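You operate a simulated robot arm through the tools that you are given. There is no shell and no other tool. Be economical: measure what you need, move in short steps, check, and stop when the job is done.

You run a simulated two-armed robot. Do the job below in one go: nothing can be reset, and whatever is moved stays where it is left.

JOB
Take the blue short pipe with a yellow cap on the top of the grey ledge and put it away on the top of the long blue cabinet. Then turn the black dial on the grey ledge to 5. Then take the yellow sponge from the top of the white ledge and leave it on the shelf under the steel trough. Then take the red chock and leave it on the top of the blue ledge. Then fetch the short cream stake with a purple band and stand it on the top of the wooden bench with two presses. Then open the dark blue drawer under the bench top. The order counts. Set down upright: blue short pipe with a yellow cap, short cream stake with a purple band.

It is judged by the outcome, as a careful person would: the job done as asked, and still so three seconds after it is handed in. It fails if anything else is knocked over, pushed out of place, dropped, spilled or broken. Lids that push on must go on centred and level and be pressed home; caps that screw on are set level and turned clockwise until they are tight.

ROBOT AND FRAMES
Two 7-joint arms with two-finger parallel grippers on one trunk, on a base that drives. Base frame: it is fixed to the floor where the robot stands at the start and does not move with it; the origin is under the middle of the robot, x ahead of it, y to its left, z up; the surface under the hand at the start is at about z = 50. Units: cm, degrees, N and s.
The left shoulder is at the start at [7, 13.4, 90.1], the right one opposite. With the tool pointing down near the work surface each hand reaches from about 10 to 64 cm from the robot's upright axis, wherever it stands, measured 20 degrees to its own side. Places, roughly: black dial on the grey ledge [40, -60, 50]; blue short pipe with a yellow cap (4x4x5 cm) [50, -20, 50]; dark blue drawer under the bench top [80, -760, 60]; red chock (8x5x4 cm) [50, 80, 50]; shelf under the steel trough [500, 230, 30]; short cream stake with a purple ba (5x4x34 cm) [30, 260, 60]; top of the blue ledge [40, 160, 50]; top of the long blue cabinet [480, -230, 80]; top of the wooden bench with two presses [480, 110, 80]; yellow sponge (10x6x4 cm) [40, 70, 50]. Payload 1.57 kg a hand.
Tool frame (each hand has its own): the origin (TCP) lies between the finger pads and is the grasp point; the fingertips stand 3 cm ahead of it; z points along the fingers, y is the line along which they close. The gripper opens to 8 cm. The fingers are 1.7 cm wide and 1.2 cm thick; the gripper's body (4 by 8.2 cm) begins 8 cm behind the TCP.
Orientation is that of the tool frame in the base frame, as a unit quaternion [x, y, z, w]. With the fingers straight down and closing along the base's y, the tool's x points along the base's -x, its y along +y and its z along -z.

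CONTROLS
- The arms move only by the tool step_arm. It takes "left_increments", "right_increments" or both (then of equal length, played together; a hand with none holds still); each is a list of rows, each a list of 7 numbers: the closure, from 0 (fully open) to 1 (shut), then the shift along the tool's x, y, z in units of 25 mm (1.0 is 25 mm), then the turn, a rotation vector about the tool's x, y, z in units of 4 degrees (1.0 is 4 degrees). In form: [[hand, tx, ty, tz, rx, ry, rz], ...]. A call has 1 to 10 rows; each row shifts and turns the commanded pose from where the row before left it, along the tool's axes as they then stand. A call with a number of a shift or a turn outside -1 to 1 is refused whole. A row lasts 0.2 s, in which the tool goes at most 5 cm and 8.6 degrees; a call with a longer step from one row to the next is refused whole, and so is a gripper value outside its range. Where a pose cannot be reached the arm comes as near as it can. A force on the tool above 40 N (or 10 N above the force at the start of the call, whichever is more), or a blocked arm, ends the call early, and 0.2 s more pass. Each finger travels about 15.3 cm/s and halts on what it meets, pressing with about 43 N; the grip force reading is that of the motor and also rises with nothing between the fingers. The clock runs only during rows and for 0.2 s after the last one: add rows that do not move to give the fingers time. The reply holds the time, the measured pose of the TCP, the force on the tool along the base axes, the opening and the grip force, in the units named above and with some noise, with the torque about the TCP (base axes, N m) and any sound that the robot's microphone picked up.
- Cameras (640 x 400 px; columns grow to the right, rows downward): "scene" is now at [13.11, -0.02, 111.69]; the picture's right is [0.00, -1.00, 0.00], its down [-0.72, -0.00, -0.70] and it looks along [0.70, 0.00, -0.72] (base axes); focal length 224 px, centre (320, 200). "left" rides on the left gripper at [7.2, 0.7, -12.2] in its tool frame; the picture's right is [-0.09, 1.00, 0.00], its down [-0.84, -0.08, -0.54] and it looks along [-0.54, -0.05, 0.84] (tool axes); focal length 238 px, centre (320, 200). "right" rides on the right gripper at [7.2, -0.7, -12.2] in its tool frame; the picture's right is [0.09, 1.00, 0.00], its down [-0.84, 0.08, -0.54] and it looks along [-0.54, 0.05, 0.84] (tool axes); focal length 238 px, centre (320, 200). There is no depth. A picture from a camera that has moved, and an enlarged one, comes with that camera's place and axes in the base frame and with its lens.
- snapshot(camera): a new picture of that camera. No time passes.
- lift_body(by): slides the trunk up (or, below 0, down) by that many cm; the arms and the scene camera ride with it, the base frame stays. It gives what a move gives, with no picture.
- steer(legs): drives the robot by 1 to 6 legs, each [ahead, left, turn to the left] in cm, cm and degrees, along the robot's own axes; the way and the turn of a leg run together, so that a leg with both is an arc; at most 150 cm and 180 degrees a leg. The arms and the cameras ride along, it lands a little off, and it stops where it bumps. It gives what a move gives.
- pan_tilt(pan, tilt): turns the head with the scene camera to pan (to the left, within 86 degrees either way) and tilt (down, from -29 to 69), counted from straight ahead of the robot. It gives what a move gives.
- enlarge(camera, box): a new picture of the part [left, top, right, bottom] of that camera's present view, enlarged. No time passes.
- hand_in(): hands the job in; it is judged then, once.

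Go step by step. Nothing tells you exact positions but the pictures and the camera data: compare them with the known pose of the tool, close in by small moves and look again before you grip or let go. The budget is 165 turns and 130 pictures, counting those below and the enlarged ones. Unless the task says otherwise, let go and move clear before handing in.

The tools are called by a JSON object that holds its "fn" and its "kwargs". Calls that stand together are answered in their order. step_arm: Moves the arms, as the interface text tells. Its arguments: {"type":"object","properties":{"left_increments":{"type":"array","items":{"type":"array","items":{"type":"number"}}},"right_increments":{"type":"array","items":{"type":"array","items":{"type":"number"}}}},"required":[]} The other tools are called the same way: lift_body (by) slides the trunk up or down; steer (legs) drives the base; pan_tilt (pan, tilt) turns the head that bears the scene camera; snapshot (camera) takes a picture; enlarge (camera, box) takes an enlarged picture of a part of a camera's view; hand_in () hands the job in.

At the start:

```text
time_s: 0.0
left_tool_pos: [42.26, 15.79, 82.88]
left_ee_rot: [-0.001, 1.0, 0.0, 0.0]
left_contact_force: [0.3, 0.8, -0.1]
left_ft_torque: [0.0, -0.03, 0.0]
left_opening: 8.03
left_grasp_force: 0.1
right_tool_pos: [39.96, -18.22, 81.36]
right_ee_rot: [0.0, 1.0, 0.0, 0.001]
right_contact_force: [0.0, 0.3, -0.2]
right_ft_torque: [0.01, 0.03, -0.01]
right_opening: 8.01
right_grasp_force: 0.0
trunk travel left (down, up): [-47.5, 46.5]
robot x, y, heading: [0.08, 0.18, 0.3]
head pan, tilt: [0.3, 45.7]
```

scene: 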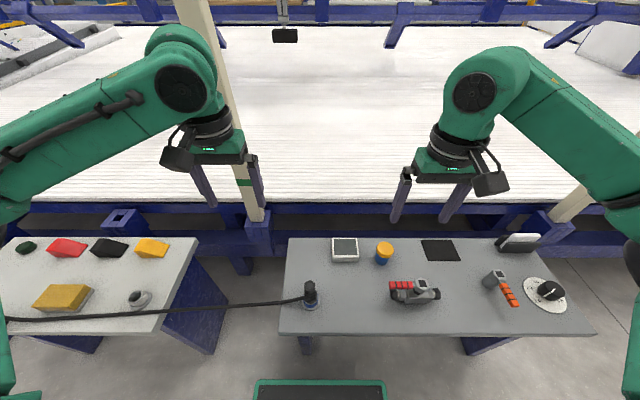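
right: 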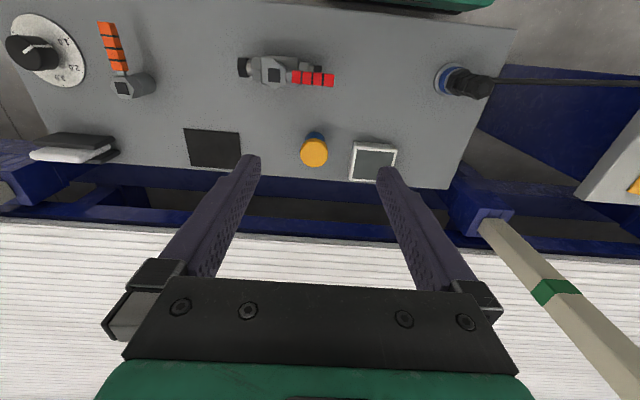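
left: 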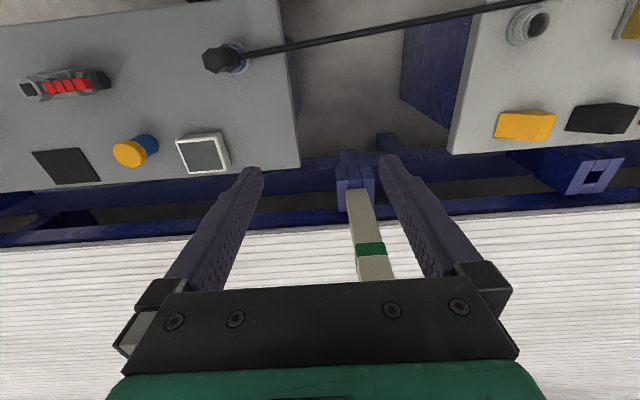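

The pipe stands at about [48.5, -19] on the grey ledge in front of me, and the dial is at about [38, -61]. I'll look around for driving routes before I start.

{"fn": "pan_tilt", "kwargs": {"pan": 0, "tilt": 5}}

{"fn": "snapshot", "kwargs": {"camera": "scene"}}

{"fn": "pan_tilt", "kwargs": {"pan": 80, "tilt": 20}}

{"fn": "snapshot", "kwargs": {"camera": "scene"}}

{"fn": "pan_tilt", "kwargs": {"pan": -80, "tilt": 20}}

{"fn": "snapshot", "kwargs": {"camera": "scene"}}

```text
time_s: 1.1
left_tool_pos: [42.29, 15.73, 82.87]
left_ee_rot: [-0.001, 1.0, -0.001, -0.001]
left_contact_force: [-0.2, -0.5, -0.1]
left_ft_torque: [0.0, 0.05, -0.03]
left_opening: 7.99
left_grasp_force: 0.1
right_tool_pos: [39.98, -18.16, 81.3]
right_ee_rot: [0.0, 1.0, 0.0, 0.0]
right_contact_force: [0.1, 0.1, 0.5]
right_ft_torque: [0.01, -0.01, -0.03]
right_opening: 7.98
right_grasp_force: 0.0
trunk travel left (down, up): [-47.5, 46.5]
robot x, y, heading: [0.25, 0.16, -0.1]
head pan, tilt: [0.0, 5.0]
```

```text
126 pictures are left
camera scene: at [14.22, -0.06, 118.08], right [0.0, -1.0, 0.0], down [-0.09, 0.0, -1.0], along [1.0, 0.0, -0.09], focal length 224 px, centre (320, 200)
```

scene: 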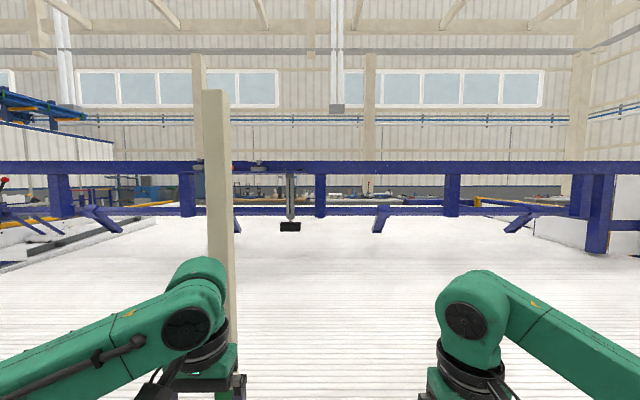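

```text
time_s: 2.6
left_tool_pos: [42.25, 15.67, 82.93]
left_ee_rot: [-0.001, 1.0, 0.0, 0.001]
left_contact_force: [-0.3, 0.0, -0.1]
left_ft_torque: [0.01, -0.01, 0.02]
left_opening: 8.01
left_grasp_force: 0.0
right_tool_pos: [39.9, -18.31, 81.48]
right_ee_rot: [0.0, 1.0, 0.0, 0.0]
right_contact_force: [1.1, -0.2, 0.1]
right_ft_torque: [-0.01, 0.04, 0.02]
right_opening: 7.99
right_grasp_force: 0.1
trunk travel left (down, up): [-47.5, 46.5]
robot x, y, heading: [0.29, -0.12, -0.2]
head pan, tilt: [80.0, 20.0]
```

```text
125 pictures are left
camera scene: at [6.65, 9.11, 115.65], right [0.98, -0.17, 0.0], down [-0.06, -0.34, -0.94], along [0.16, 0.93, -0.34], focal length 224 px, centre (320, 200)
```

scene: 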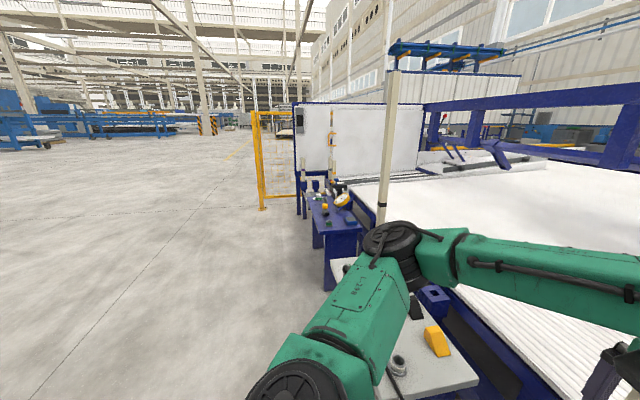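

```text
time_s: 5.1
left_tool_pos: [42.17, 15.78, 82.8]
left_ee_rot: [0.0, 1.0, -0.002, 0.0]
left_contact_force: [-0.8, -0.5, 0.7]
left_ft_torque: [0.0, -0.01, -0.03]
left_opening: 8.0
left_grasp_force: 0.2
right_tool_pos: [40.06, -18.07, 81.35]
right_ee_rot: [0.0, 1.0, -0.001, 0.001]
right_contact_force: [-0.1, 0.1, 0.1]
right_ft_torque: [0.02, 0.02, 0.01]
right_opening: 8.01
right_grasp_force: 0.0
trunk travel left (down, up): [-47.5, 46.5]
robot x, y, heading: [0.17, -0.24, -0.1]
head pan, tilt: [-80.0, 20.0]
```

```text
124 pictures are left
camera scene: at [6.65, -9.23, 115.65], right [-0.98, -0.17, 0.0], down [-0.06, 0.34, -0.94], along [0.16, -0.93, -0.34], focal length 224 px, centre (320, 200)
```

scene: 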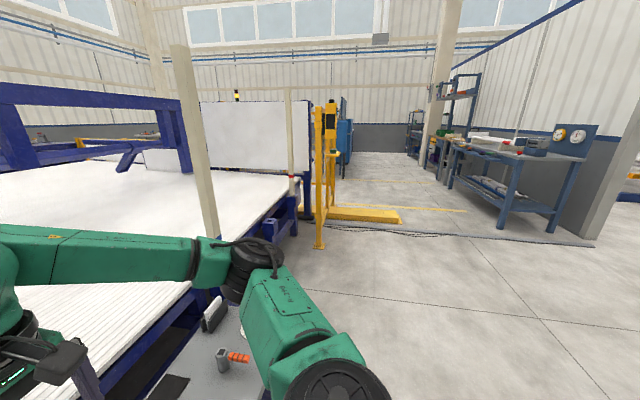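

I can reach the pipe with the right hand, so I'll lower the hand above it and check.

{"fn": "pan_tilt", "kwargs": {"pan": 0, "tilt": 46}}

{"fn": "step_arm", "kwargs": {"right_increments": [[0, -0.33, -0.02, 0.7, 0, 0, 0], [0, -0.33, -0.02, 0.7, 0, 0, 0], [0, -0.33, -0.02, 0.7, 0, 0, 0], [0, -0.33, -0.02, 0.7, 0, 0, 0], [0, -0.33, -0.02, 0.7, 0, 0, 0], [0, -0.33, -0.02, 0.7, 0, 0, 0], [0, -0.33, -0.02, 0.7, 0, 0, 0], [0, -0.33, -0.02, 0.7, 0, 0, 0], [0, -0.33, -0.02, 0.7, 0, 0, 0], [0, -0.33, -0.02, 0.7, 0, 0, 0]]}}

{"fn": "snapshot", "kwargs": {"camera": "right"}}

{"fn": "snapshot", "kwargs": {"camera": "scene"}}

```text
time_s: 6.6
left_tool_pos: [42.24, 15.8, 82.92]
left_ee_rot: [-0.001, 1.0, 0.0, -0.001]
left_contact_force: [0.5, 0.3, -0.2]
left_ft_torque: [-0.05, -0.01, 0.0]
left_opening: 8.05
left_grasp_force: 0.0
right_tool_pos: [39.89, -18.22, 81.37]
right_ee_rot: [0.0, 1.0, 0.0, 0.0]
right_contact_force: [-0.7, 0.1, -0.8]
right_ft_torque: [0.01, 0.02, -0.04]
right_opening: 8.01
right_grasp_force: 0.1
trunk travel left (down, up): [-47.5, 46.5]
robot x, y, heading: [0.25, 0.0, 0.0]
head pan, tilt: [0.0, 46.0]
```

```text
time_s: 8.8
left_tool_pos: [42.23, 15.84, 82.91]
left_ee_rot: [0.0, 1.0, 0.0, 0.0]
left_contact_force: [0.4, -0.6, -0.5]
left_ft_torque: [0.02, 0.0, -0.02]
left_opening: 8.02
left_grasp_force: 0.0
right_tool_pos: [48.16, -18.85, 63.78]
right_ee_rot: [0.0, 1.0, 0.0, 0.0]
right_contact_force: [-0.4, 0.1, 1.0]
right_ft_torque: [-0.01, 0.0, -0.03]
right_opening: 7.98
right_grasp_force: 0.1
trunk travel left (down, up): [-47.5, 46.5]
robot x, y, heading: [-0.4, -0.49, -0.1]
head pan, tilt: [0.0, 46.0]
```

```text
123 pictures are left
camera right: at [40.91, -19.39, 76.08], right [-0.09, 1.0, 0.0], down [0.84, 0.08, 0.54], along [0.54, 0.05, -0.84], focal length 238 px, centre (320, 200)
```

right: 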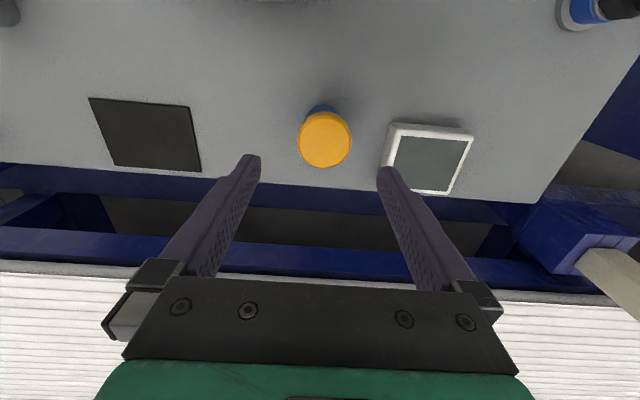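

```text
122 pictures are left
camera scene: at [13.12, -0.07, 111.64], right [0.0, -1.0, 0.0], down [-0.72, 0.0, -0.69], along [0.69, 0.0, -0.72], focal length 224 px, centre (320, 200)
```

scene: 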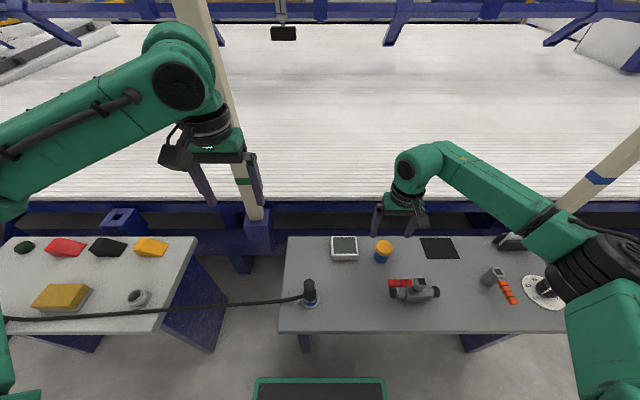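

{"fn": "step_arm", "kwargs": {"right_increments": [[0, 0, 0.16, 0.68, 0, 0, 0], [0, 0, 0, 0.68, 0, 0, 0], [0, 0, 0, 0.68, 0, 0, 0], [0, 0, 0, 0.68, 0, 0, 0], [0, 0, 0, 0.68, 0, 0, 0], [0, 0, 0, 0.5, 0, 0, 0]]}}

{"fn": "snapshot", "kwargs": {"camera": "right"}}

{"fn": "enlarge", "kwargs": {"camera": "scene", "box": [320, 200, 480, 300]}}

```text
time_s: 10.2
left_tool_pos: [42.28, 15.65, 82.87]
left_ee_rot: [-0.001, 1.0, -0.001, 0.001]
left_contact_force: [0.4, 0.6, -0.7]
left_ft_torque: [0.01, -0.02, -0.03]
left_opening: 7.99
left_grasp_force: 0.0
right_tool_pos: [48.2, -18.37, 54.02]
right_ee_rot: [0.001, 1.0, 0.0, 0.0]
right_contact_force: [0.5, 0.5, -0.1]
right_ft_torque: [-0.03, -0.01, -0.03]
right_opening: 7.99
right_grasp_force: 0.2
trunk travel left (down, up): [-47.5, 46.5]
robot x, y, heading: [0.09, 0.22, 0.1]
head pan, tilt: [0.0, 46.0]
```

```text
121 pictures are left
camera right: at [40.87, -18.94, 66.29], right [-0.09, 1.0, 0.0], down [0.84, 0.08, 0.54], along [0.54, 0.05, -0.84], focal length 238 px, centre (320, 200)
```

right: 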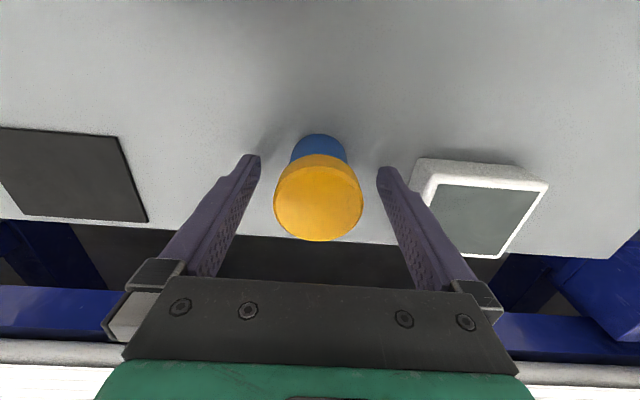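

```text
4.00 times, centred on (400, 250) of scene
camera zoom: at [13.09, -0.06, 111.64], right [0.0, -1.0, 0.0], down [-0.72, 0.0, -0.69], along [0.69, 0.0, -0.72], focal length 897 px, centre (0, 0)
```

zoom: 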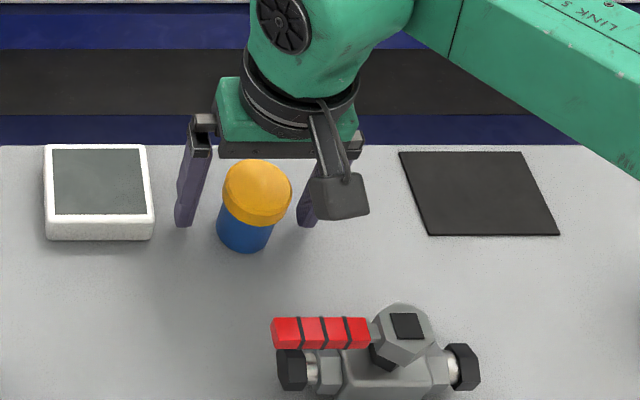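

The pipe is centred between the fingers. Gripping and lifting.

{"fn": "step_arm", "kwargs": {"right_increments": [[0, 0, 0, 0.12, 0, 0, 0], [0.5, 0, 0, 0, 0, 0, 0], [1, 0, 0, 0, 0, 0, 0], [1, 0, 0, 0, 0, 0, 0], [1, 0, 0, 0, 0, 0, 0], [1, 0, 0, -0.3, 0, 0, 0], [1, 0, 0, -0.7, 0, 0, 0]]}}

{"fn": "enlarge", "kwargs": {"camera": "scene", "box": [320, 200, 480, 300]}}

```text
time_s: 11.8
left_tool_pos: [42.14, 15.78, 82.78]
left_ee_rot: [-0.001, 1.0, -0.001, 0.0]
left_contact_force: [-0.1, 0.2, -0.6]
left_ft_torque: [-0.01, 0.01, -0.01]
left_opening: 7.99
left_grasp_force: 0.0
right_tool_pos: [48.07, -18.29, 56.29]
right_ee_rot: [0.0, 1.0, 0.0, 0.0]
right_contact_force: [0.5, -0.5, -0.7]
right_ft_torque: [0.01, -0.02, -0.01]
right_opening: 4.42
right_grasp_force: 42.9
trunk travel left (down, up): [-47.5, 46.5]
robot x, y, heading: [-0.08, 0.2, 0.2]
head pan, tilt: [0.0, 46.0]
```

```text
4.00 times, centred on (400, 250) of scene
camera zoom: at [13.06, -0.06, 111.64], right [0.0, -1.0, 0.0], down [-0.72, 0.0, -0.69], along [0.69, 0.0, -0.72], focal length 897 px, centre (0, 0)
```

zoom: 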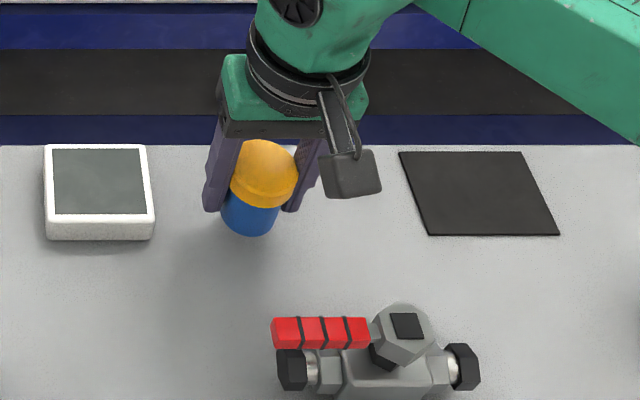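

The pipe is held and lifted. I'll tuck both hands, back off from the ledges and look around.

{"fn": "step_arm", "kwargs": {"right_increments": [[1, 0, 0, -1, 0, 0, 0], [1, 0, 0, -1, 0, 0, 0], [1, 0.3, 0, -1, 0, 0, 0], [1, 0.6, 0, -1, 0, 0, 0], [1, 0.6, 0, -1, 0, 0, 0], [1, 0.8, 0, -1, 0, 0, 0], [1, 0.8, 0, -1, 0, 0, 0], [1, 0.8, 0, -1, 0, 0, 0], [1, 0.8, 0, -1, 0, 0, 0], [1, 0.8, 0, -1, 0, 0, 0]], "left_increments": [[0, 0, 0, -0.2, 0, 0, 0], [0, 0.4, 0, -0.2, 0, 0, 0], [0, 0.6, 0, 0, 0, 0, 0], [0, 0.6, 0, 0, 0, 0, 0], [0, 0.6, 0, 0, 0, 0, 0], [0, 0.6, 0, 0, 0, 0, 0], [0, 0.6, 0, 0, 0, 0, 0], [0, 0.6, 0, 0, 0, 0, 0], [0, 0.6, 0, 0, 0, 0, 0], [0, 0.6, 0, 0, 0, 0, 0]]}}

{"fn": "steer", "kwargs": {"legs": [[-60, 0, 0], [0, 0, -90]]}}

{"fn": "pan_tilt", "kwargs": {"pan": 0, "tilt": 15}}

{"fn": "snapshot", "kwargs": {"camera": "scene"}}

```text
time_s: 14.0
left_tool_pos: [29.23, 15.73, 83.92]
left_ee_rot: [0.0, 1.0, 0.0, -0.001]
left_contact_force: [-0.8, 0.1, 0.6]
left_ft_torque: [0.03, -0.02, 0.01]
left_opening: 7.99
left_grasp_force: 0.0
right_tool_pos: [34.27, -18.21, 81.52]
right_ee_rot: [0.0, 1.0, 0.0, 0.001]
right_contact_force: [0.4, 0.6, -0.3]
right_ft_torque: [0.03, -0.02, -0.01]
right_opening: 4.44
right_grasp_force: 42.7
trunk travel left (down, up): [-47.5, 46.5]
robot x, y, heading: [0.06, 0.01, 0.1]
head pan, tilt: [0.0, 46.0]
```

```text
time_s: 21.2
left_tool_pos: [-44.2, -29.23, 83.8]
left_ee_rot: [0.706, 0.708, 0.0, 0.001]
left_contact_force: [0.5, -0.5, 0.3]
left_ft_torque: [0.0, 0.01, 0.02]
left_opening: 8.0
left_grasp_force: 0.0
right_tool_pos: [-78.16, -34.48, 81.28]
right_ee_rot: [0.706, 0.708, 0.001, 0.001]
right_contact_force: [-0.2, -0.4, -1.0]
right_ft_torque: [0.0, -0.01, -0.03]
right_opening: 4.41
right_grasp_force: 43.8
trunk travel left (down, up): [-47.5, 46.5]
robot x, y, heading: [-59.84, 0.13, -89.7]
head pan, tilt: [0.0, 46.0]
```

```text
time_s: 22.2
left_tool_pos: [-44.23, -29.26, 83.9]
left_ee_rot: [0.706, 0.708, 0.001, 0.001]
left_contact_force: [-0.1, -0.6, -0.5]
left_ft_torque: [-0.01, -0.02, 0.0]
left_opening: 8.01
left_grasp_force: 0.0
right_tool_pos: [-78.27, -34.39, 81.18]
right_ee_rot: [0.706, 0.708, 0.0, 0.0]
right_contact_force: [-0.6, 0.8, -0.7]
right_ft_torque: [0.0, -0.07, 0.0]
right_opening: 4.42
right_grasp_force: 43.1
trunk travel left (down, up): [-47.5, 46.5]
robot x, y, heading: [-60.17, -0.14, -89.7]
head pan, tilt: [0.0, 15.0]
```

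```text
118 pictures are left
camera scene: at [-60.02, -14.48, 116.46], right [-1.0, 0.0, 0.0], down [0.0, 0.26, -0.97], along [0.0, -0.97, -0.26], focal length 224 px, centre (320, 200)
```

scene: 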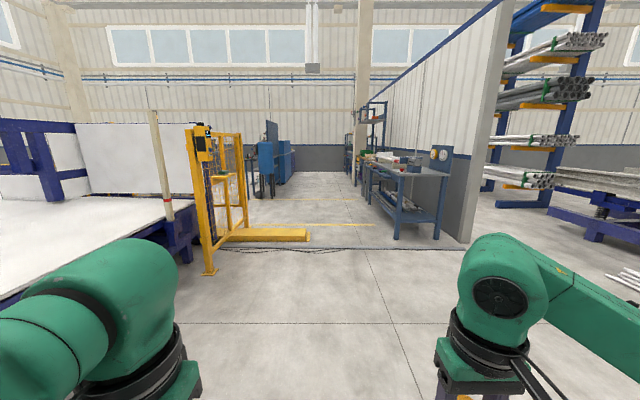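

There's an aisle to the right, between the yellow kerb and a blue bench. I'll drive in past the kerb and look left towards the far cabinet.

{"fn": "steer", "kwargs": {"legs": [[0, -37, 0], [150, 0, 0], [140, 0, 0]]}}

{"fn": "pan_tilt", "kwargs": {"pan": 75, "tilt": 15}}

{"fn": "snapshot", "kwargs": {"camera": "scene"}}

{"fn": "pan_tilt", "kwargs": {"pan": 0, "tilt": 15}}

{"fn": "snapshot", "kwargs": {"camera": "scene"}}

```text
time_s: 38.1
left_tool_pos: [-81.57, -318.0, 83.88]
left_ee_rot: [0.708, 0.707, 0.0, 0.0]
left_contact_force: [0.9, 0.4, -0.3]
left_ft_torque: [-0.05, -0.01, 0.0]
left_opening: 8.02
left_grasp_force: 0.0
right_tool_pos: [-115.36, -323.04, 81.29]
right_ee_rot: [0.708, 0.706, 0.001, 0.0]
right_contact_force: [0.6, 0.0, -1.0]
right_ft_torque: [-0.01, 0.0, -0.01]
right_opening: 4.39
right_grasp_force: 43.0
trunk travel left (down, up): [-47.5, 46.5]
robot x, y, heading: [-97.62, -288.6, -90.1]
head pan, tilt: [0.0, 15.0]
```

```text
time_s: 39.5
left_tool_pos: [-81.46, -317.9, 83.79]
left_ee_rot: [0.708, 0.707, 0.0, 0.0]
left_contact_force: [1.0, -1.1, -0.1]
left_ft_torque: [-0.02, 0.04, 0.03]
left_opening: 7.95
left_grasp_force: 0.0
right_tool_pos: [-115.35, -322.98, 81.29]
right_ee_rot: [0.708, 0.706, 0.0, 0.0]
right_contact_force: [0.7, 0.0, -0.5]
right_ft_torque: [0.01, 0.01, 0.01]
right_opening: 4.38
right_grasp_force: 43.0
trunk travel left (down, up): [-47.5, 46.5]
robot x, y, heading: [-97.3, -288.5, -90.3]
head pan, tilt: [75.0, 15.0]
```

```text
117 pictures are left
camera scene: at [-88.09, -296.25, 116.47], right [-0.26, -0.96, 0.0], down [-0.25, 0.07, -0.97], along [0.93, -0.25, -0.26], focal length 224 px, centre (320, 200)
```

scene: 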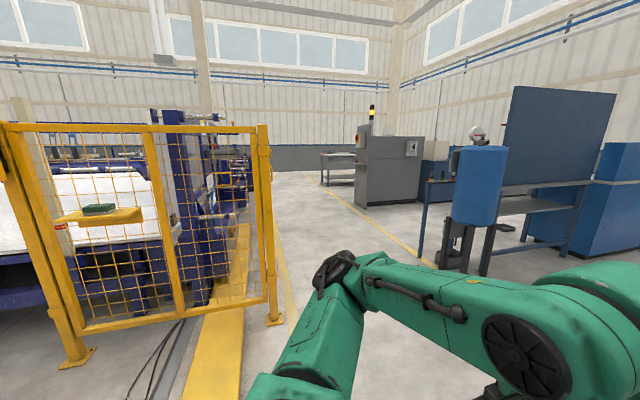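

```text
time_s: 41.0
left_tool_pos: [-81.5, -317.91, 83.91]
left_ee_rot: [0.708, 0.706, 0.0, 0.0]
left_contact_force: [0.9, 0.4, -0.1]
left_ft_torque: [-0.01, 0.01, -0.01]
left_opening: 7.99
left_grasp_force: 0.1
right_tool_pos: [-115.36, -323.11, 81.22]
right_ee_rot: [0.709, 0.706, 0.0, 0.0]
right_contact_force: [0.8, 0.8, -0.5]
right_ft_torque: [-0.02, -0.01, -0.01]
right_opening: 4.41
right_grasp_force: 42.9
trunk travel left (down, up): [-47.5, 46.5]
robot x, y, heading: [-97.33, -288.4, -90.3]
head pan, tilt: [0.0, 15.0]
```

```text
116 pictures are left
camera scene: at [-97.13, -303.14, 116.47], right [-1.0, 0.0, 0.0], down [0.0, 0.26, -0.97], along [0.0, -0.97, -0.26], focal length 224 px, centre (320, 200)
```

scene: 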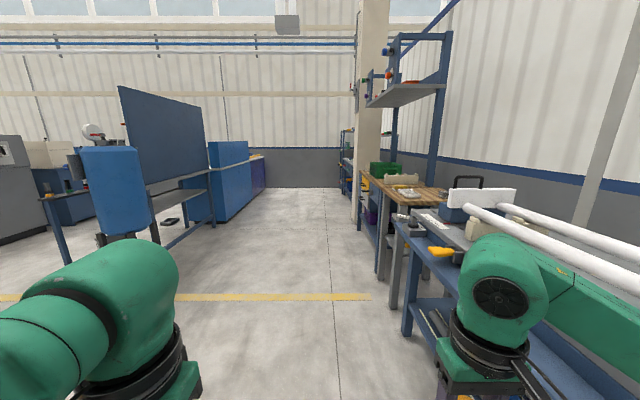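

The aisle runs on past the fence at about y = -370. I'll drive along it.

{"fn": "steer", "kwargs": {"legs": [[80, 0, 0], [0, 0, 90], [150, 0, 0], [150, 0, 0], [130, 0, 0]]}}

{"fn": "snapshot", "kwargs": {"camera": "scene"}}

{"fn": "pan_tilt", "kwargs": {"pan": 60, "tilt": 20}}

{"fn": "snapshot", "kwargs": {"camera": "scene"}}

```text
time_s: 69.3
left_tool_pos: [364.62, -362.09, 84.0]
left_ee_rot: [0.013, 1.0, 0.0, 0.0]
left_contact_force: [-0.5, 0.4, 0.2]
left_ft_torque: [0.01, -0.01, 0.03]
left_opening: 7.99
left_grasp_force: 0.2
right_tool_pos: [368.7, -396.02, 81.34]
right_ee_rot: [0.014, 1.0, 0.0, 0.0]
right_contact_force: [-0.7, 0.7, -0.3]
right_ft_torque: [-0.04, -0.01, 0.01]
right_opening: 4.39
right_grasp_force: 43.2
trunk travel left (down, up): [-47.5, 46.5]
robot x, y, heading: [334.79, -377.27, -1.5]
head pan, tilt: [0.0, 15.0]
```

```text
115 pictures are left
camera scene: at [349.26, -377.44, 116.46], right [-0.03, -1.0, 0.0], down [-0.26, 0.01, -0.97], along [0.97, -0.03, -0.26], focal length 224 px, centre (320, 200)
```

scene: 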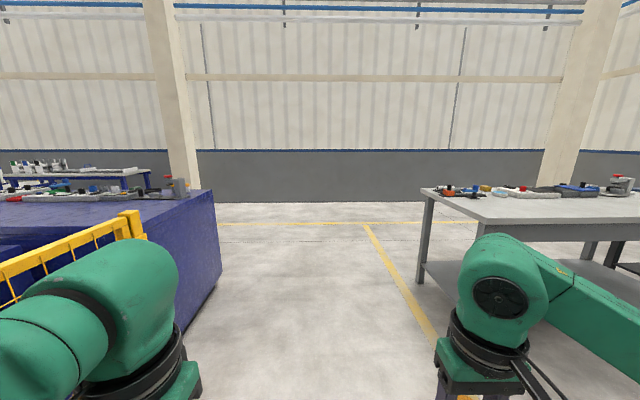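

```text
time_s: 70.7
left_tool_pos: [364.59, -362.04, 83.87]
left_ee_rot: [0.012, 1.0, 0.0, -0.001]
left_contact_force: [0.4, -0.6, 0.1]
left_ft_torque: [-0.02, 0.0, 0.01]
left_opening: 8.01
left_grasp_force: 0.0
right_tool_pos: [368.71, -396.03, 81.23]
right_ee_rot: [0.013, 1.0, 0.0, 0.0]
right_contact_force: [0.3, -0.4, -0.7]
right_ft_torque: [0.01, 0.02, 0.03]
right_opening: 4.39
right_grasp_force: 43.0
trunk travel left (down, up): [-47.5, 46.5]
robot x, y, heading: [335.12, -377.05, -1.7]
head pan, tilt: [60.0, 20.0]
```

```text
114 pictures are left
camera scene: at [344.78, -369.26, 115.65], right [0.85, -0.52, 0.0], down [-0.18, -0.29, -0.94], along [0.49, 0.8, -0.34], focal length 224 px, centre (320, 200)
```

scene: 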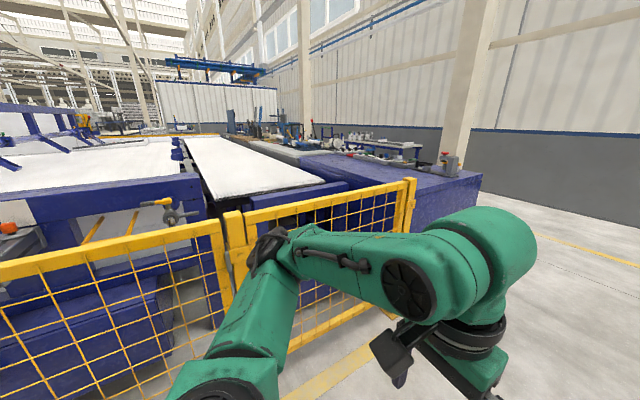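

The dark-blue cabinet is ahead on the left, with its south end at about y = -300 and its east face near x = 516. I'll move closer and look at its top.

{"fn": "steer", "kwargs": {"legs": [[0, 0, 2], [150, 0, 0], [0, 0, 90]]}}

{"fn": "pan_tilt", "kwargs": {"pan": 0, "tilt": 30}}

{"fn": "lift_body", "kwargs": {"by": 30}}

{"fn": "snapshot", "kwargs": {"camera": "scene"}}

```text
time_s: 82.3
left_tool_pos: [469.97, -346.65, 83.88]
left_ee_rot: [0.711, -0.703, 0.0, 0.0]
left_contact_force: [-0.2, -0.1, 0.1]
left_ft_torque: [-0.03, -0.01, 0.03]
left_opening: 8.01
left_grasp_force: 0.0
right_tool_pos: [503.85, -341.14, 81.22]
right_ee_rot: [0.711, -0.704, -0.001, 0.0]
right_contact_force: [-0.6, 0.1, -0.7]
right_ft_torque: [0.01, 0.0, 0.03]
right_opening: 4.41
right_grasp_force: 43.0
trunk travel left (down, up): [-47.5, 46.5]
robot x, y, heading: [486.32, -375.71, 90.3]
head pan, tilt: [60.0, 20.0]
```

```text
time_s: 83.6
left_tool_pos: [470.01, -346.61, 83.85]
left_ee_rot: [0.711, -0.704, 0.0, 0.0]
left_contact_force: [0.3, -0.5, 0.1]
left_ft_torque: [0.01, 0.02, 0.04]
left_opening: 8.02
left_grasp_force: 0.1
right_tool_pos: [503.8, -341.14, 81.26]
right_ee_rot: [0.71, -0.704, 0.0, 0.0]
right_contact_force: [-0.7, -0.3, -0.6]
right_ft_torque: [-0.01, -0.02, 0.01]
right_opening: 4.4
right_grasp_force: 43.3
trunk travel left (down, up): [-47.5, 46.5]
robot x, y, heading: [486.21, -375.84, 90.5]
head pan, tilt: [0.0, 30.0]
```

```text
time_s: 86.6
left_tool_pos: [470.01, -346.72, 113.88]
left_ee_rot: [0.711, -0.704, -0.001, 0.001]
left_contact_force: [-0.5, -0.4, 0.3]
left_ft_torque: [0.0, -0.02, 0.04]
left_opening: 8.0
left_grasp_force: 0.0
right_tool_pos: [503.75, -341.26, 111.28]
right_ee_rot: [0.71, -0.704, 0.0, -0.001]
right_contact_force: [-0.1, 0.7, -0.5]
right_ft_torque: [0.02, 0.01, 0.02]
right_opening: 4.39
right_grasp_force: 42.6
trunk travel left (down, up): [-77.5, 16.5]
robot x, y, heading: [486.01, -375.49, 90.6]
head pan, tilt: [0.0, 30.0]
```

```text
113 pictures are left
camera scene: at [485.87, -361.71, 144.04], right [1.0, 0.01, 0.0], down [0.0, -0.5, -0.87], along [-0.01, 0.87, -0.5], focal length 224 px, centre (320, 200)
```

scene: 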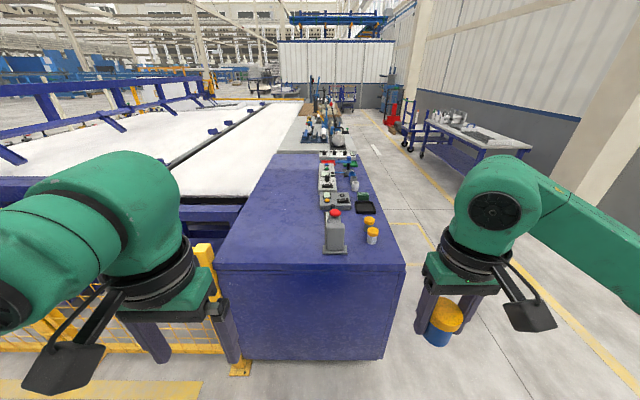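

The cabinet top is clear on its left half (x 448–482). I'll move in so that the right hand can reach about [468, -284].

{"fn": "steer", "kwargs": {"legs": [[0, 20, 0], [39, 0, 0]]}}

{"fn": "pan_tilt", "kwargs": {"pan": 0, "tilt": 45}}

{"fn": "snapshot", "kwargs": {"camera": "scene"}}

```text
time_s: 90.3
left_tool_pos: [449.28, -308.15, 113.92]
left_ee_rot: [0.712, -0.702, -0.001, 0.0]
left_contact_force: [0.0, 0.0, -0.2]
left_ft_torque: [0.0, -0.05, -0.01]
left_opening: 8.0
left_grasp_force: 0.1
right_tool_pos: [483.07, -302.59, 111.32]
right_ee_rot: [0.712, -0.702, 0.0, -0.001]
right_contact_force: [0.0, -0.1, -1.1]
right_ft_torque: [0.02, 0.05, -0.01]
right_opening: 4.38
right_grasp_force: 43.3
trunk travel left (down, up): [-77.5, 16.5]
robot x, y, heading: [465.38, -337.22, 90.8]
head pan, tilt: [0.0, 30.0]
```

```text
time_s: 91.0
left_tool_pos: [449.25, -308.12, 113.98]
left_ee_rot: [0.713, -0.702, 0.0, 0.0]
left_contact_force: [-0.5, 0.1, 0.0]
left_ft_torque: [0.0, -0.01, 0.01]
left_opening: 8.0
left_grasp_force: 0.1
right_tool_pos: [483.15, -302.43, 111.33]
right_ee_rot: [0.712, -0.702, 0.0, 0.0]
right_contact_force: [-0.2, 0.1, 0.1]
right_ft_torque: [0.0, 0.0, 0.0]
right_opening: 4.43
right_grasp_force: 43.0
trunk travel left (down, up): [-77.5, 16.5]
robot x, y, heading: [465.96, -337.0, 90.8]
head pan, tilt: [0.0, 45.0]
```

```text
112 pictures are left
camera scene: at [465.25, -323.97, 141.78], right [1.0, 0.01, 0.0], down [0.01, -0.71, -0.71], along [-0.01, 0.71, -0.71], focal length 224 px, centre (320, 200)
```

scene: 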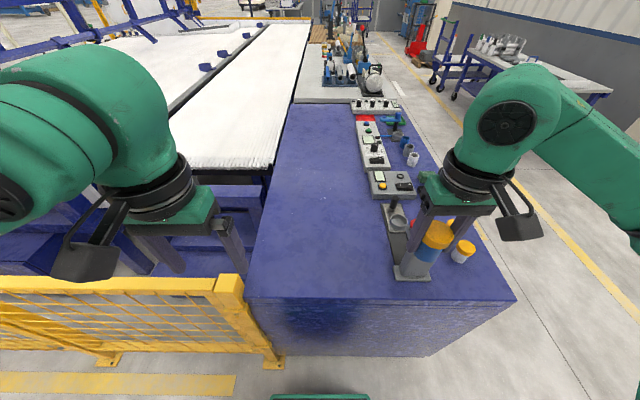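

{"fn": "step_arm", "kwargs": {"right_increments": [[1, -0.9, 0.6, 0, 0, 0, 0], [1, -0.9, 0.6, 0, 0, 0, 0], [1, -0.9, 0.75, 0, 0, 0, 0], [1, -0.9, 0.75, 0, 0, 0, 0], [1, -0.9, 0.75, 0, 0, 0, 0], [1, -0.9, 0.75, 0, 0, 0, 0], [1, -0.9, 0.75, 0, 0, 0, 0], [1, -0.9, 0.75, 0, 0, 0, 0]]}}

{"fn": "step_arm", "kwargs": {"right_increments": [[1, 0, 0, 1, 0, 0, 0], [1, 0, 0, 1, 0, 0, 0], [1, 0, 0, 1, 0, 0, 0], [1, 0, 0, 1, 0, 0, 0], [1, 0, 0, 1, 0, 0, 0], [1, 0, 0, 1, 0, 0, 0], [1, 0, 0, 1, 0, 0, 0], [1, 0, 0, 1, 0, 0, 0]]}}

{"fn": "snapshot", "kwargs": {"camera": "scene"}}

{"fn": "snapshot", "kwargs": {"camera": "right"}}

```text
time_s: 92.8
left_tool_pos: [449.25, -307.88, 113.8]
left_ee_rot: [0.712, -0.702, 0.001, 0.0]
left_contact_force: [-0.2, 0.0, -0.1]
left_ft_torque: [-0.01, 0.0, -0.01]
left_opening: 8.0
left_grasp_force: 0.0
right_tool_pos: [468.47, -284.79, 111.3]
right_ee_rot: [0.713, -0.702, 0.001, 0.0]
right_contact_force: [0.5, -0.6, -0.5]
right_ft_torque: [0.01, 0.0, -0.02]
right_opening: 4.37
right_grasp_force: 43.1
trunk travel left (down, up): [-77.5, 16.5]
robot x, y, heading: [465.39, -337.06, 91.1]
head pan, tilt: [0.0, 45.0]
```

```text
time_s: 94.7
left_tool_pos: [449.25, -308.03, 113.85]
left_ee_rot: [0.713, -0.702, 0.0, 0.0]
left_contact_force: [0.5, -0.1, 0.4]
left_ft_torque: [-0.03, 0.03, -0.02]
left_opening: 8.02
left_grasp_force: 0.1
right_tool_pos: [468.66, -284.55, 91.25]
right_ee_rot: [0.712, -0.703, 0.0, -0.001]
right_contact_force: [-0.6, 0.4, -1.4]
right_ft_torque: [0.02, -0.01, 0.02]
right_opening: 4.4
right_grasp_force: 43.0
trunk travel left (down, up): [-77.5, 16.5]
robot x, y, heading: [465.32, -336.97, 90.6]
head pan, tilt: [0.0, 45.0]
```

```text
111 pictures are left
camera scene: at [465.24, -323.97, 141.78], right [1.0, 0.01, 0.0], down [0.01, -0.71, -0.71], along [-0.01, 0.71, -0.71], focal length 224 px, centre (320, 200)
```

scene: 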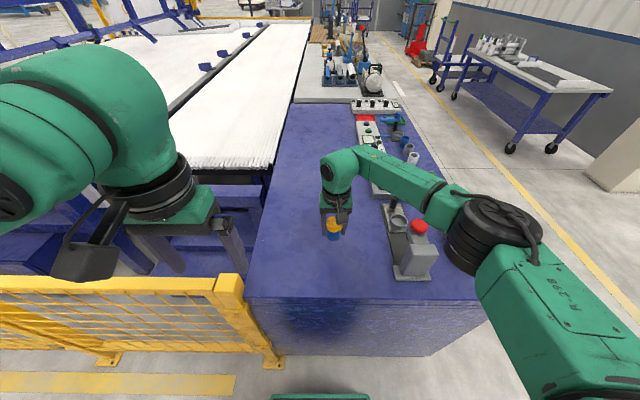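

```text
110 pictures are left
camera right: at [469.31, -291.76, 103.44], right [-0.99, -0.1, 0.0], down [-0.09, 0.84, 0.54], along [-0.06, 0.54, -0.84], focal length 238 px, centre (320, 200)
```

right: 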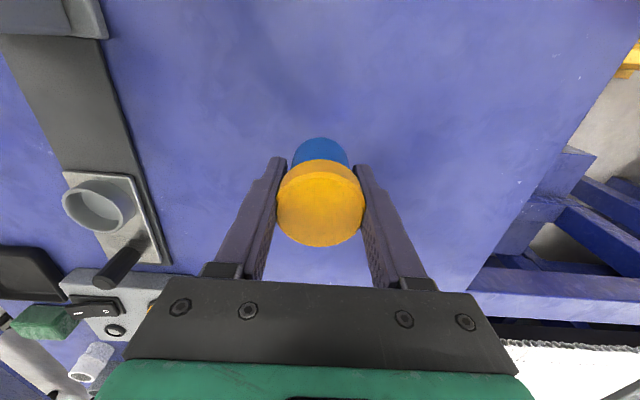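

The forearm would pass close over the red-knobbed device. I'll raise the trunk so that the arm comes down more steeply.

{"fn": "lift_body", "kwargs": {"by": 16}}

{"fn": "step_arm", "kwargs": {"right_increments": [[1, 0.1, 0.2, 0.9, 0, 0, 0], [1, 0.1, 0.2, 0.9, 0, 0, 0], [1, 0.1, 0.2, 0.9, 0, 0, 0], [1, 0.1, 0.2, 0.9, 0, 0, 0], [1, 0, 0, 0.9, 0, 0, 0], [1, 0, 0, 0.9, 0, 0, 0], [1, 0, 0, 0.9, 0, 0, 0], [1, 0, 0, 0.9, 0, 0, 0]]}}

{"fn": "snapshot", "kwargs": {"camera": "scene"}}

```text
time_s: 96.5
left_tool_pos: [449.31, -308.07, 129.91]
left_ee_rot: [0.713, -0.701, 0.0, -0.001]
left_contact_force: [0.5, -0.4, -0.5]
left_ft_torque: [0.0, 0.0, -0.01]
left_opening: 8.01
left_grasp_force: 0.1
right_tool_pos: [468.61, -284.6, 107.27]
right_ee_rot: [0.712, -0.702, 0.0, 0.0]
right_contact_force: [0.2, -0.7, 0.1]
right_ft_torque: [0.0, 0.01, 0.02]
right_opening: 4.38
right_grasp_force: 42.7
trunk travel left (down, up): [-93.5, 0.5]
robot x, y, heading: [465.6, -337.14, 90.7]
head pan, tilt: [0.0, 45.0]
```

```text
time_s: 98.3
left_tool_pos: [449.22, -308.23, 129.78]
left_ee_rot: [0.713, -0.701, 0.001, 0.0]
left_contact_force: [-0.3, 0.3, 0.1]
left_ft_torque: [0.04, -0.05, -0.01]
left_opening: 7.98
left_grasp_force: 0.0
right_tool_pos: [466.5, -286.39, 89.33]
right_ee_rot: [0.712, -0.702, -0.001, -0.001]
right_contact_force: [-0.9, -1.1, 0.0]
right_ft_torque: [-0.01, 0.01, 0.0]
right_opening: 4.38
right_grasp_force: 43.1
right hand out of reach, approached as far as the arm can: row 8
trunk travel left (down, up): [-93.5, 0.5]
robot x, y, heading: [465.3, -336.93, 90.9]
head pan, tilt: [0.0, 45.0]
```

```text
109 pictures are left
camera scene: at [465.08, -324.07, 157.79], right [1.0, 0.01, 0.0], down [0.01, -0.71, -0.71], along [-0.01, 0.71, -0.71], focal length 224 px, centre (320, 200)
```

scene: 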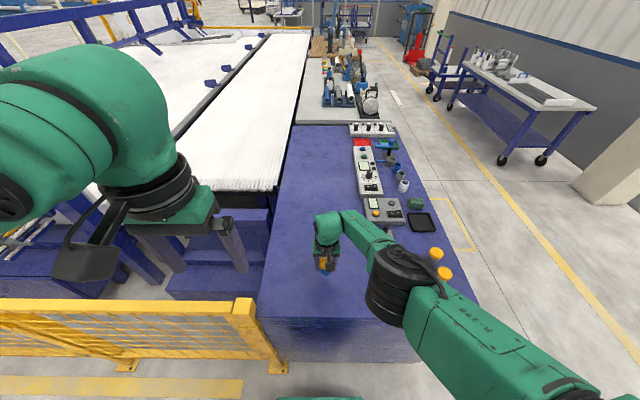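

The arm is steep now and clear of the device. I'll lower the trunk for the last few centimetres.

{"fn": "lift_body", "kwargs": {"by": -4.5}}

{"fn": "snapshot", "kwargs": {"camera": "right"}}

{"fn": "enlarge", "kwargs": {"camera": "scene", "box": [260, 190, 420, 290]}}

```text
time_s: 99.2
left_tool_pos: [449.28, -308.18, 125.48]
left_ee_rot: [0.712, -0.702, 0.0, 0.0]
left_contact_force: [-0.5, -0.2, -0.8]
left_ft_torque: [0.04, -0.01, 0.01]
left_opening: 8.02
left_grasp_force: 0.0
right_tool_pos: [466.55, -286.33, 84.77]
right_ee_rot: [0.712, -0.702, 0.0, 0.0]
right_contact_force: [-0.3, 0.1, -0.5]
right_ft_torque: [0.0, -0.03, 0.0]
right_opening: 4.37
right_grasp_force: 42.4
trunk travel left (down, up): [-89.0, 5.0]
robot x, y, heading: [465.29, -337.0, 90.9]
head pan, tilt: [0.0, 45.0]
```

```text
108 pictures are left
camera right: at [467.36, -293.5, 97.12], right [-0.99, -0.11, 0.0], down [-0.09, 0.83, 0.54], along [-0.06, 0.54, -0.84], focal length 238 px, centre (320, 200)
```

right: 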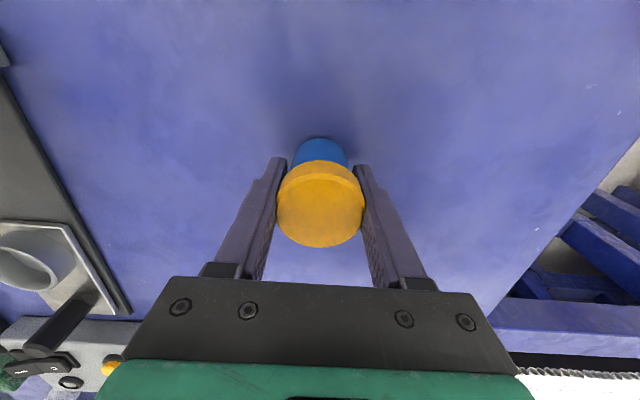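

```text
4.00 times, centred on (340, 240) of scene
camera zoom: at [465.29, -324.04, 153.28], right [1.0, 0.01, 0.0], down [0.01, -0.71, -0.71], along [-0.01, 0.71, -0.71], focal length 897 px, centre (240, 40)
```

zoom: 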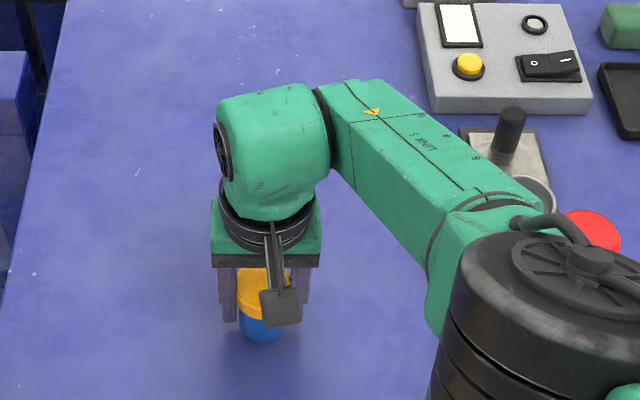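

{"fn": "step_arm", "kwargs": {"right_increments": [[1, 0, 0, 0.12, 0, 0, 0], [1, 0, 0, 0.12, 0, 0, 0], [1, 0, 0, 0, 0, 0, 0]]}}

{"fn": "step_arm", "kwargs": {"right_increments": [[1, 0, 0, 0.08, 0, 0, 0], [1, 0, 0, 0.08, 0, 0, 0], [1, 0, 0, 0, 0, 0, 0]]}}

```text
time_s: 100.0
left_tool_pos: [449.2, -307.99, 125.27]
left_ee_rot: [0.713, -0.701, 0.0, 0.0]
left_contact_force: [-0.1, -0.3, -0.7]
left_ft_torque: [0.02, -0.01, 0.0]
left_opening: 8.02
left_grasp_force: 0.0
right_tool_pos: [466.62, -286.52, 84.54]
right_ee_rot: [0.712, -0.703, -0.001, 0.0]
right_contact_force: [-0.5, -0.4, -0.5]
right_ft_torque: [-0.01, 0.0, 0.04]
right_opening: 4.4
right_grasp_force: 42.8
right hand out of reach, approached as far as the arm can: row 2
trunk travel left (down, up): [-89.0, 5.0]
robot x, y, heading: [465.17, -337.13, 90.8]
head pan, tilt: [0.0, 45.0]
```

```text
time_s: 100.8
left_tool_pos: [449.29, -308.04, 125.39]
left_ee_rot: [0.713, -0.701, 0.0, 0.0]
left_contact_force: [0.5, -0.4, 0.1]
left_ft_torque: [0.04, 0.01, 0.01]
left_opening: 8.0
left_grasp_force: 0.0
right_tool_pos: [466.21, -286.74, 84.5]
right_ee_rot: [0.716, -0.698, -0.001, 0.002]
right_contact_force: [-0.3, -0.1, -0.3]
right_ft_torque: [0.02, 0.0, -0.03]
right_opening: 4.38
right_grasp_force: 43.1
right hand out of reach, approached as far as the arm can: row 2
trunk travel left (down, up): [-89.0, 5.0]
robot x, y, heading: [465.34, -337.09, 90.8]
head pan, tilt: [0.0, 45.0]
```

{"fn": "lift_body", "kwargs": {"by": -0.5}}

{"fn": "lift_body", "kwargs": {"by": -0.4}}

```text
time_s: 101.3
left_tool_pos: [449.36, -308.07, 124.77]
left_ee_rot: [0.713, -0.702, 0.001, 0.0]
left_contact_force: [-0.3, 0.6, -0.4]
left_ft_torque: [-0.04, 0.02, 0.02]
left_opening: 8.01
left_grasp_force: 0.1
right_tool_pos: [466.16, -286.79, 83.83]
right_ee_rot: [0.716, -0.698, -0.003, 0.003]
right_contact_force: [0.4, -0.4, -0.9]
right_ft_torque: [0.01, 0.01, 0.01]
right_opening: 4.4
right_grasp_force: 42.7
trunk travel left (down, up): [-88.5, 5.5]
robot x, y, heading: [465.3, -337.18, 90.8]
head pan, tilt: [0.0, 45.0]
```

```text
time_s: 101.8
left_tool_pos: [449.26, -308.07, 124.47]
left_ee_rot: [0.713, -0.701, 0.0, 0.001]
left_contact_force: [-0.1, -0.4, 0.1]
left_ft_torque: [0.01, -0.01, 0.01]
left_opening: 7.99
left_grasp_force: 0.0
right_tool_pos: [466.22, -286.73, 83.51]
right_ee_rot: [0.717, -0.698, -0.002, 0.002]
right_contact_force: [0.0, 0.0, 3.1]
right_ft_torque: [0.03, -0.11, -0.02]
right_opening: 4.38
right_grasp_force: 43.0
trunk travel left (down, up): [-88.1, 5.9]
robot x, y, heading: [465.26, -336.8, 90.9]
head pan, tilt: [0.0, 45.0]
```

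It has touched down. Releasing and withdrawing straight up.

{"fn": "step_arm", "kwargs": {"right_increments": [[0.6, 0, 0, 0, 0, 0, 0], [0.3, 0, 0, 0, 0, 0, 0], [0, 0, 0, 0, 0, 0, 0], [0, 0, 0, 0, 0, 0, 0]]}}

{"fn": "lift_body", "kwargs": {"by": 5.5}}

{"fn": "step_arm", "kwargs": {"right_increments": [[0, 0, 0, -0.8, 0, 0, 0], [0, 0, 0, -1, 0, 0, 0], [0, 0, 0, -1, 0, 0, 0], [0, 0, 0, -1, 0, 0, 0], [0, 0, 0, -1, 0, 0, 0], [0, 0, 0, -1, 0, 0, 0], [0, 0, 0, -1, 0, 0, 0]]}}

{"fn": "snapshot", "kwargs": {"camera": "right"}}

```text
time_s: 102.8
left_tool_pos: [449.32, -308.02, 124.47]
left_ee_rot: [0.712, -0.702, 0.0, 0.0]
left_contact_force: [-0.2, 0.2, -0.2]
left_ft_torque: [-0.02, 0.04, 0.03]
left_opening: 7.98
left_grasp_force: 0.1
right_tool_pos: [466.19, -286.91, 83.35]
right_ee_rot: [0.716, -0.698, -0.003, 0.003]
right_contact_force: [0.0, -0.4, -0.2]
right_ft_torque: [0.02, -0.01, -0.01]
right_opening: 8.02
right_grasp_force: 0.0
trunk travel left (down, up): [-88.1, 5.9]
robot x, y, heading: [465.34, -337.17, 91.0]
head pan, tilt: [0.0, 45.0]
```

```text
time_s: 103.8
left_tool_pos: [449.32, -308.14, 129.95]
left_ee_rot: [0.712, -0.702, 0.0, 0.0]
left_contact_force: [-0.3, 0.1, 0.0]
left_ft_torque: [0.05, 0.01, 0.0]
left_opening: 8.01
left_grasp_force: 0.1
right_tool_pos: [466.16, -286.77, 88.89]
right_ee_rot: [0.717, -0.697, -0.002, 0.003]
right_contact_force: [-0.7, 0.6, 0.2]
right_ft_torque: [0.03, -0.01, 0.0]
right_opening: 8.02
right_grasp_force: 0.1
trunk travel left (down, up): [-93.6, 0.4]
robot x, y, heading: [465.55, -337.19, 90.7]
head pan, tilt: [0.0, 45.0]
```

```text
time_s: 105.4
left_tool_pos: [449.2, -308.15, 129.98]
left_ee_rot: [0.713, -0.701, 0.0, 0.0]
left_contact_force: [0.5, 0.3, 0.4]
left_ft_torque: [0.0, -0.02, 0.03]
left_opening: 8.01
left_grasp_force: 0.1
right_tool_pos: [466.32, -286.88, 105.79]
right_ee_rot: [0.715, -0.699, -0.002, 0.004]
right_contact_force: [-0.4, -0.8, -0.2]
right_ft_torque: [-0.02, 0.02, -0.01]
right_opening: 8.03
right_grasp_force: 0.1
trunk travel left (down, up): [-93.6, 0.4]
robot x, y, heading: [465.19, -337.51, 90.8]
head pan, tilt: [0.0, 45.0]
```

```text
106 pictures are left
camera right: at [467.25, -293.95, 118.18], right [-0.99, -0.12, 0.01], down [-0.1, 0.84, 0.54], along [-0.07, 0.54, -0.84], focal length 238 px, centre (320, 200)
```

right: 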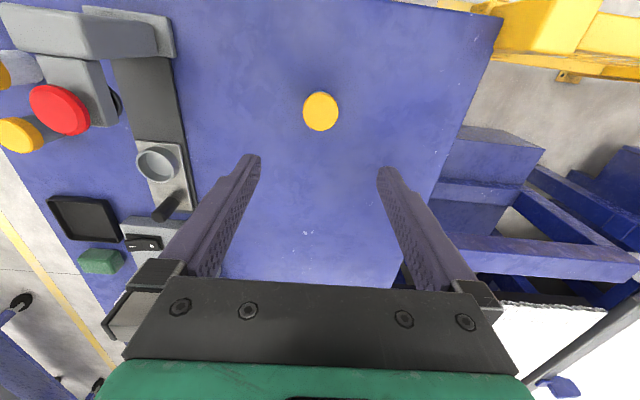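

The pipe stands upright on the cabinet. I'll tuck the hand, then drive back to the grey ledge for the dial.

{"fn": "step_arm", "kwargs": {"right_increments": [[0, 0, 0, -1, 0, 0, 0], [0, 0, 0, -1, 0, 0, 0], [0, 0.4, -0.2, -1, 0, 0, 0], [0, 0.8, -0.6, -1, 0, 0, 0], [0, 0.9, -0.8, 0, 0, 0, 0], [0, 0.9, -0.8, 0, 0, 0, 0], [0, 0.9, -0.8, 0, 0, 0, 0], [0, 0.9, -0.8, 0, 0, 0, 0], [0, 0.9, -0.8, 0, 0, 0, 0], [0, 0.9, -0.8, 0, 0, 0, 0]]}}

{"fn": "steer", "kwargs": {"legs": [[-40, 0, 0], [0, 0, 89], [150, 0, 0], [150, 0, 0], [150, 0, 0]]}}

{"fn": "lift_body", "kwargs": {"by": -46}}

{"fn": "pan_tilt", "kwargs": {"pan": 0, "tilt": 20}}

{"fn": "snapshot", "kwargs": {"camera": "scene"}}

```text
time_s: 107.6
left_tool_pos: [449.43, -308.21, 129.94]
left_ee_rot: [0.713, -0.702, 0.0, 0.0]
left_contact_force: [0.0, 0.2, 0.3]
left_ft_torque: [0.01, 0.02, 0.0]
left_opening: 8.01
left_grasp_force: 0.0
right_tool_pos: [480.89, -303.07, 116.05]
right_ee_rot: [0.716, -0.698, -0.001, 0.002]
right_contact_force: [0.8, -0.7, 0.6]
right_ft_torque: [0.0, 0.05, 0.03]
right_opening: 7.98
right_grasp_force: 0.0
trunk travel left (down, up): [-93.6, 0.4]
robot x, y, heading: [465.37, -336.98, 90.8]
head pan, tilt: [0.0, 45.0]
```

```text
time_s: 134.9
left_tool_pos: [-10.85, -396.28, 130.07]
left_ee_rot: [1.0, 0.011, 0.0, 0.0]
left_contact_force: [-0.2, -1.0, -0.2]
left_ft_torque: [0.0, 0.01, 0.01]
left_opening: 8.01
left_grasp_force: 0.0
right_tool_pos: [-16.16, -364.81, 116.06]
right_ee_rot: [1.0, 0.014, 0.0, 0.003]
right_contact_force: [0.4, -0.1, 0.1]
right_ft_torque: [-0.02, 0.0, 0.03]
right_opening: 8.01
right_grasp_force: 0.0
trunk travel left (down, up): [-93.6, 0.4]
robot x, y, heading: [18.3, -379.63, -179.0]
head pan, tilt: [0.0, 45.0]
```

```text
refused: -46 is not a number from -40 to 40
```

```text
time_s: 135.8
left_tool_pos: [-10.87, -396.28, 129.96]
left_ee_rot: [1.0, 0.009, 0.0, 0.001]
left_contact_force: [-0.5, -0.3, 0.3]
left_ft_torque: [-0.01, 0.01, 0.01]
left_opening: 7.99
left_grasp_force: 0.0
right_tool_pos: [-16.24, -364.72, 115.96]
right_ee_rot: [1.0, 0.015, 0.001, 0.004]
right_contact_force: [0.1, -0.2, 0.6]
right_ft_torque: [0.01, -0.01, -0.01]
right_opening: 7.99
right_grasp_force: 0.2
trunk travel left (down, up): [-93.6, 0.4]
robot x, y, heading: [17.72, -380.13, -178.8]
head pan, tilt: [0.0, 20.0]
```

```text
105 pictures are left
camera scene: at [3.69, -380.35, 161.74], right [-0.02, 1.0, 0.0], down [0.34, 0.01, -0.94], along [-0.94, -0.02, -0.34], focal length 224 px, centre (320, 200)
```

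scene: 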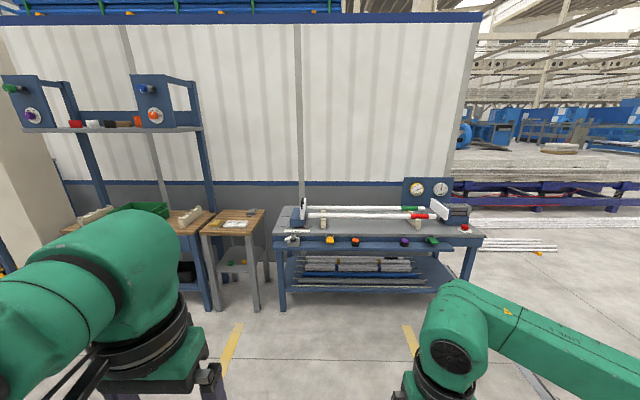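

{"fn": "steer", "kwargs": {"legs": [[112, 0, 0], [0, 0, -91], [150, 0, 0], [150, 0, 0], [40, 0, 0], [0, 0, -90]]}}

{"fn": "lift_body", "kwargs": {"by": -40}}

{"fn": "snapshot", "kwargs": {"camera": "scene"}}

```text
time_s: 165.3
left_tool_pos: [-62.46, -27.77, 129.93]
left_ee_rot: [0.004, 1.0, -0.001, 0.0]
left_contact_force: [0.1, -0.3, -0.7]
left_ft_torque: [0.01, 0.0, 0.04]
left_opening: 8.02
left_grasp_force: 0.0
right_tool_pos: [-58.05, -59.31, 116.05]
right_ee_rot: [-0.002, 1.0, 0.003, -0.001]
right_contact_force: [0.5, 0.0, 0.3]
right_ft_torque: [0.01, -0.03, 0.01]
right_opening: 8.02
right_grasp_force: 0.0
trunk travel left (down, up): [-93.6, 0.4]
robot x, y, heading: [-92.24, -43.09, -0.3]
head pan, tilt: [0.0, 20.0]
```

```text
time_s: 169.1
left_tool_pos: [-62.52, -27.7, 89.94]
left_ee_rot: [0.004, 1.0, 0.0, 0.0]
left_contact_force: [-1.0, 0.3, 0.3]
left_ft_torque: [-0.01, -0.03, 0.06]
left_opening: 7.98
left_grasp_force: 0.1
right_tool_pos: [-57.96, -59.28, 75.97]
right_ee_rot: [-0.002, 1.0, 0.004, -0.001]
right_contact_force: [-0.2, 0.9, 0.5]
right_ft_torque: [-0.01, 0.01, 0.0]
right_opening: 8.03
right_grasp_force: 0.0
trunk travel left (down, up): [-53.6, 40.4]
robot x, y, heading: [-92.17, -43.76, -0.5]
head pan, tilt: [0.0, 20.0]
```

```text
104 pictures are left
camera scene: at [-77.56, -43.36, 121.76], right [-0.01, -1.0, 0.0], down [-0.34, 0.0, -0.94], along [0.94, -0.01, -0.34], focal length 224 px, centre (320, 200)
```

scene: 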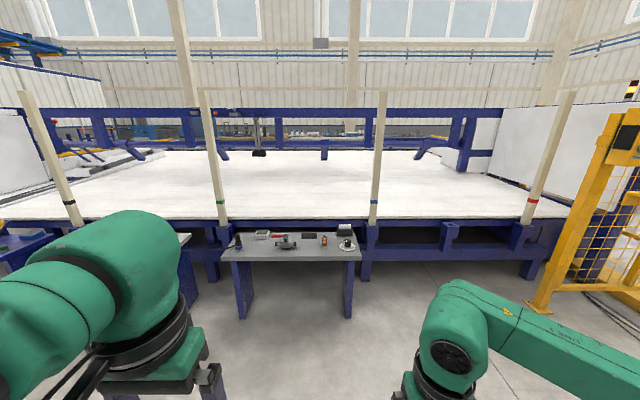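

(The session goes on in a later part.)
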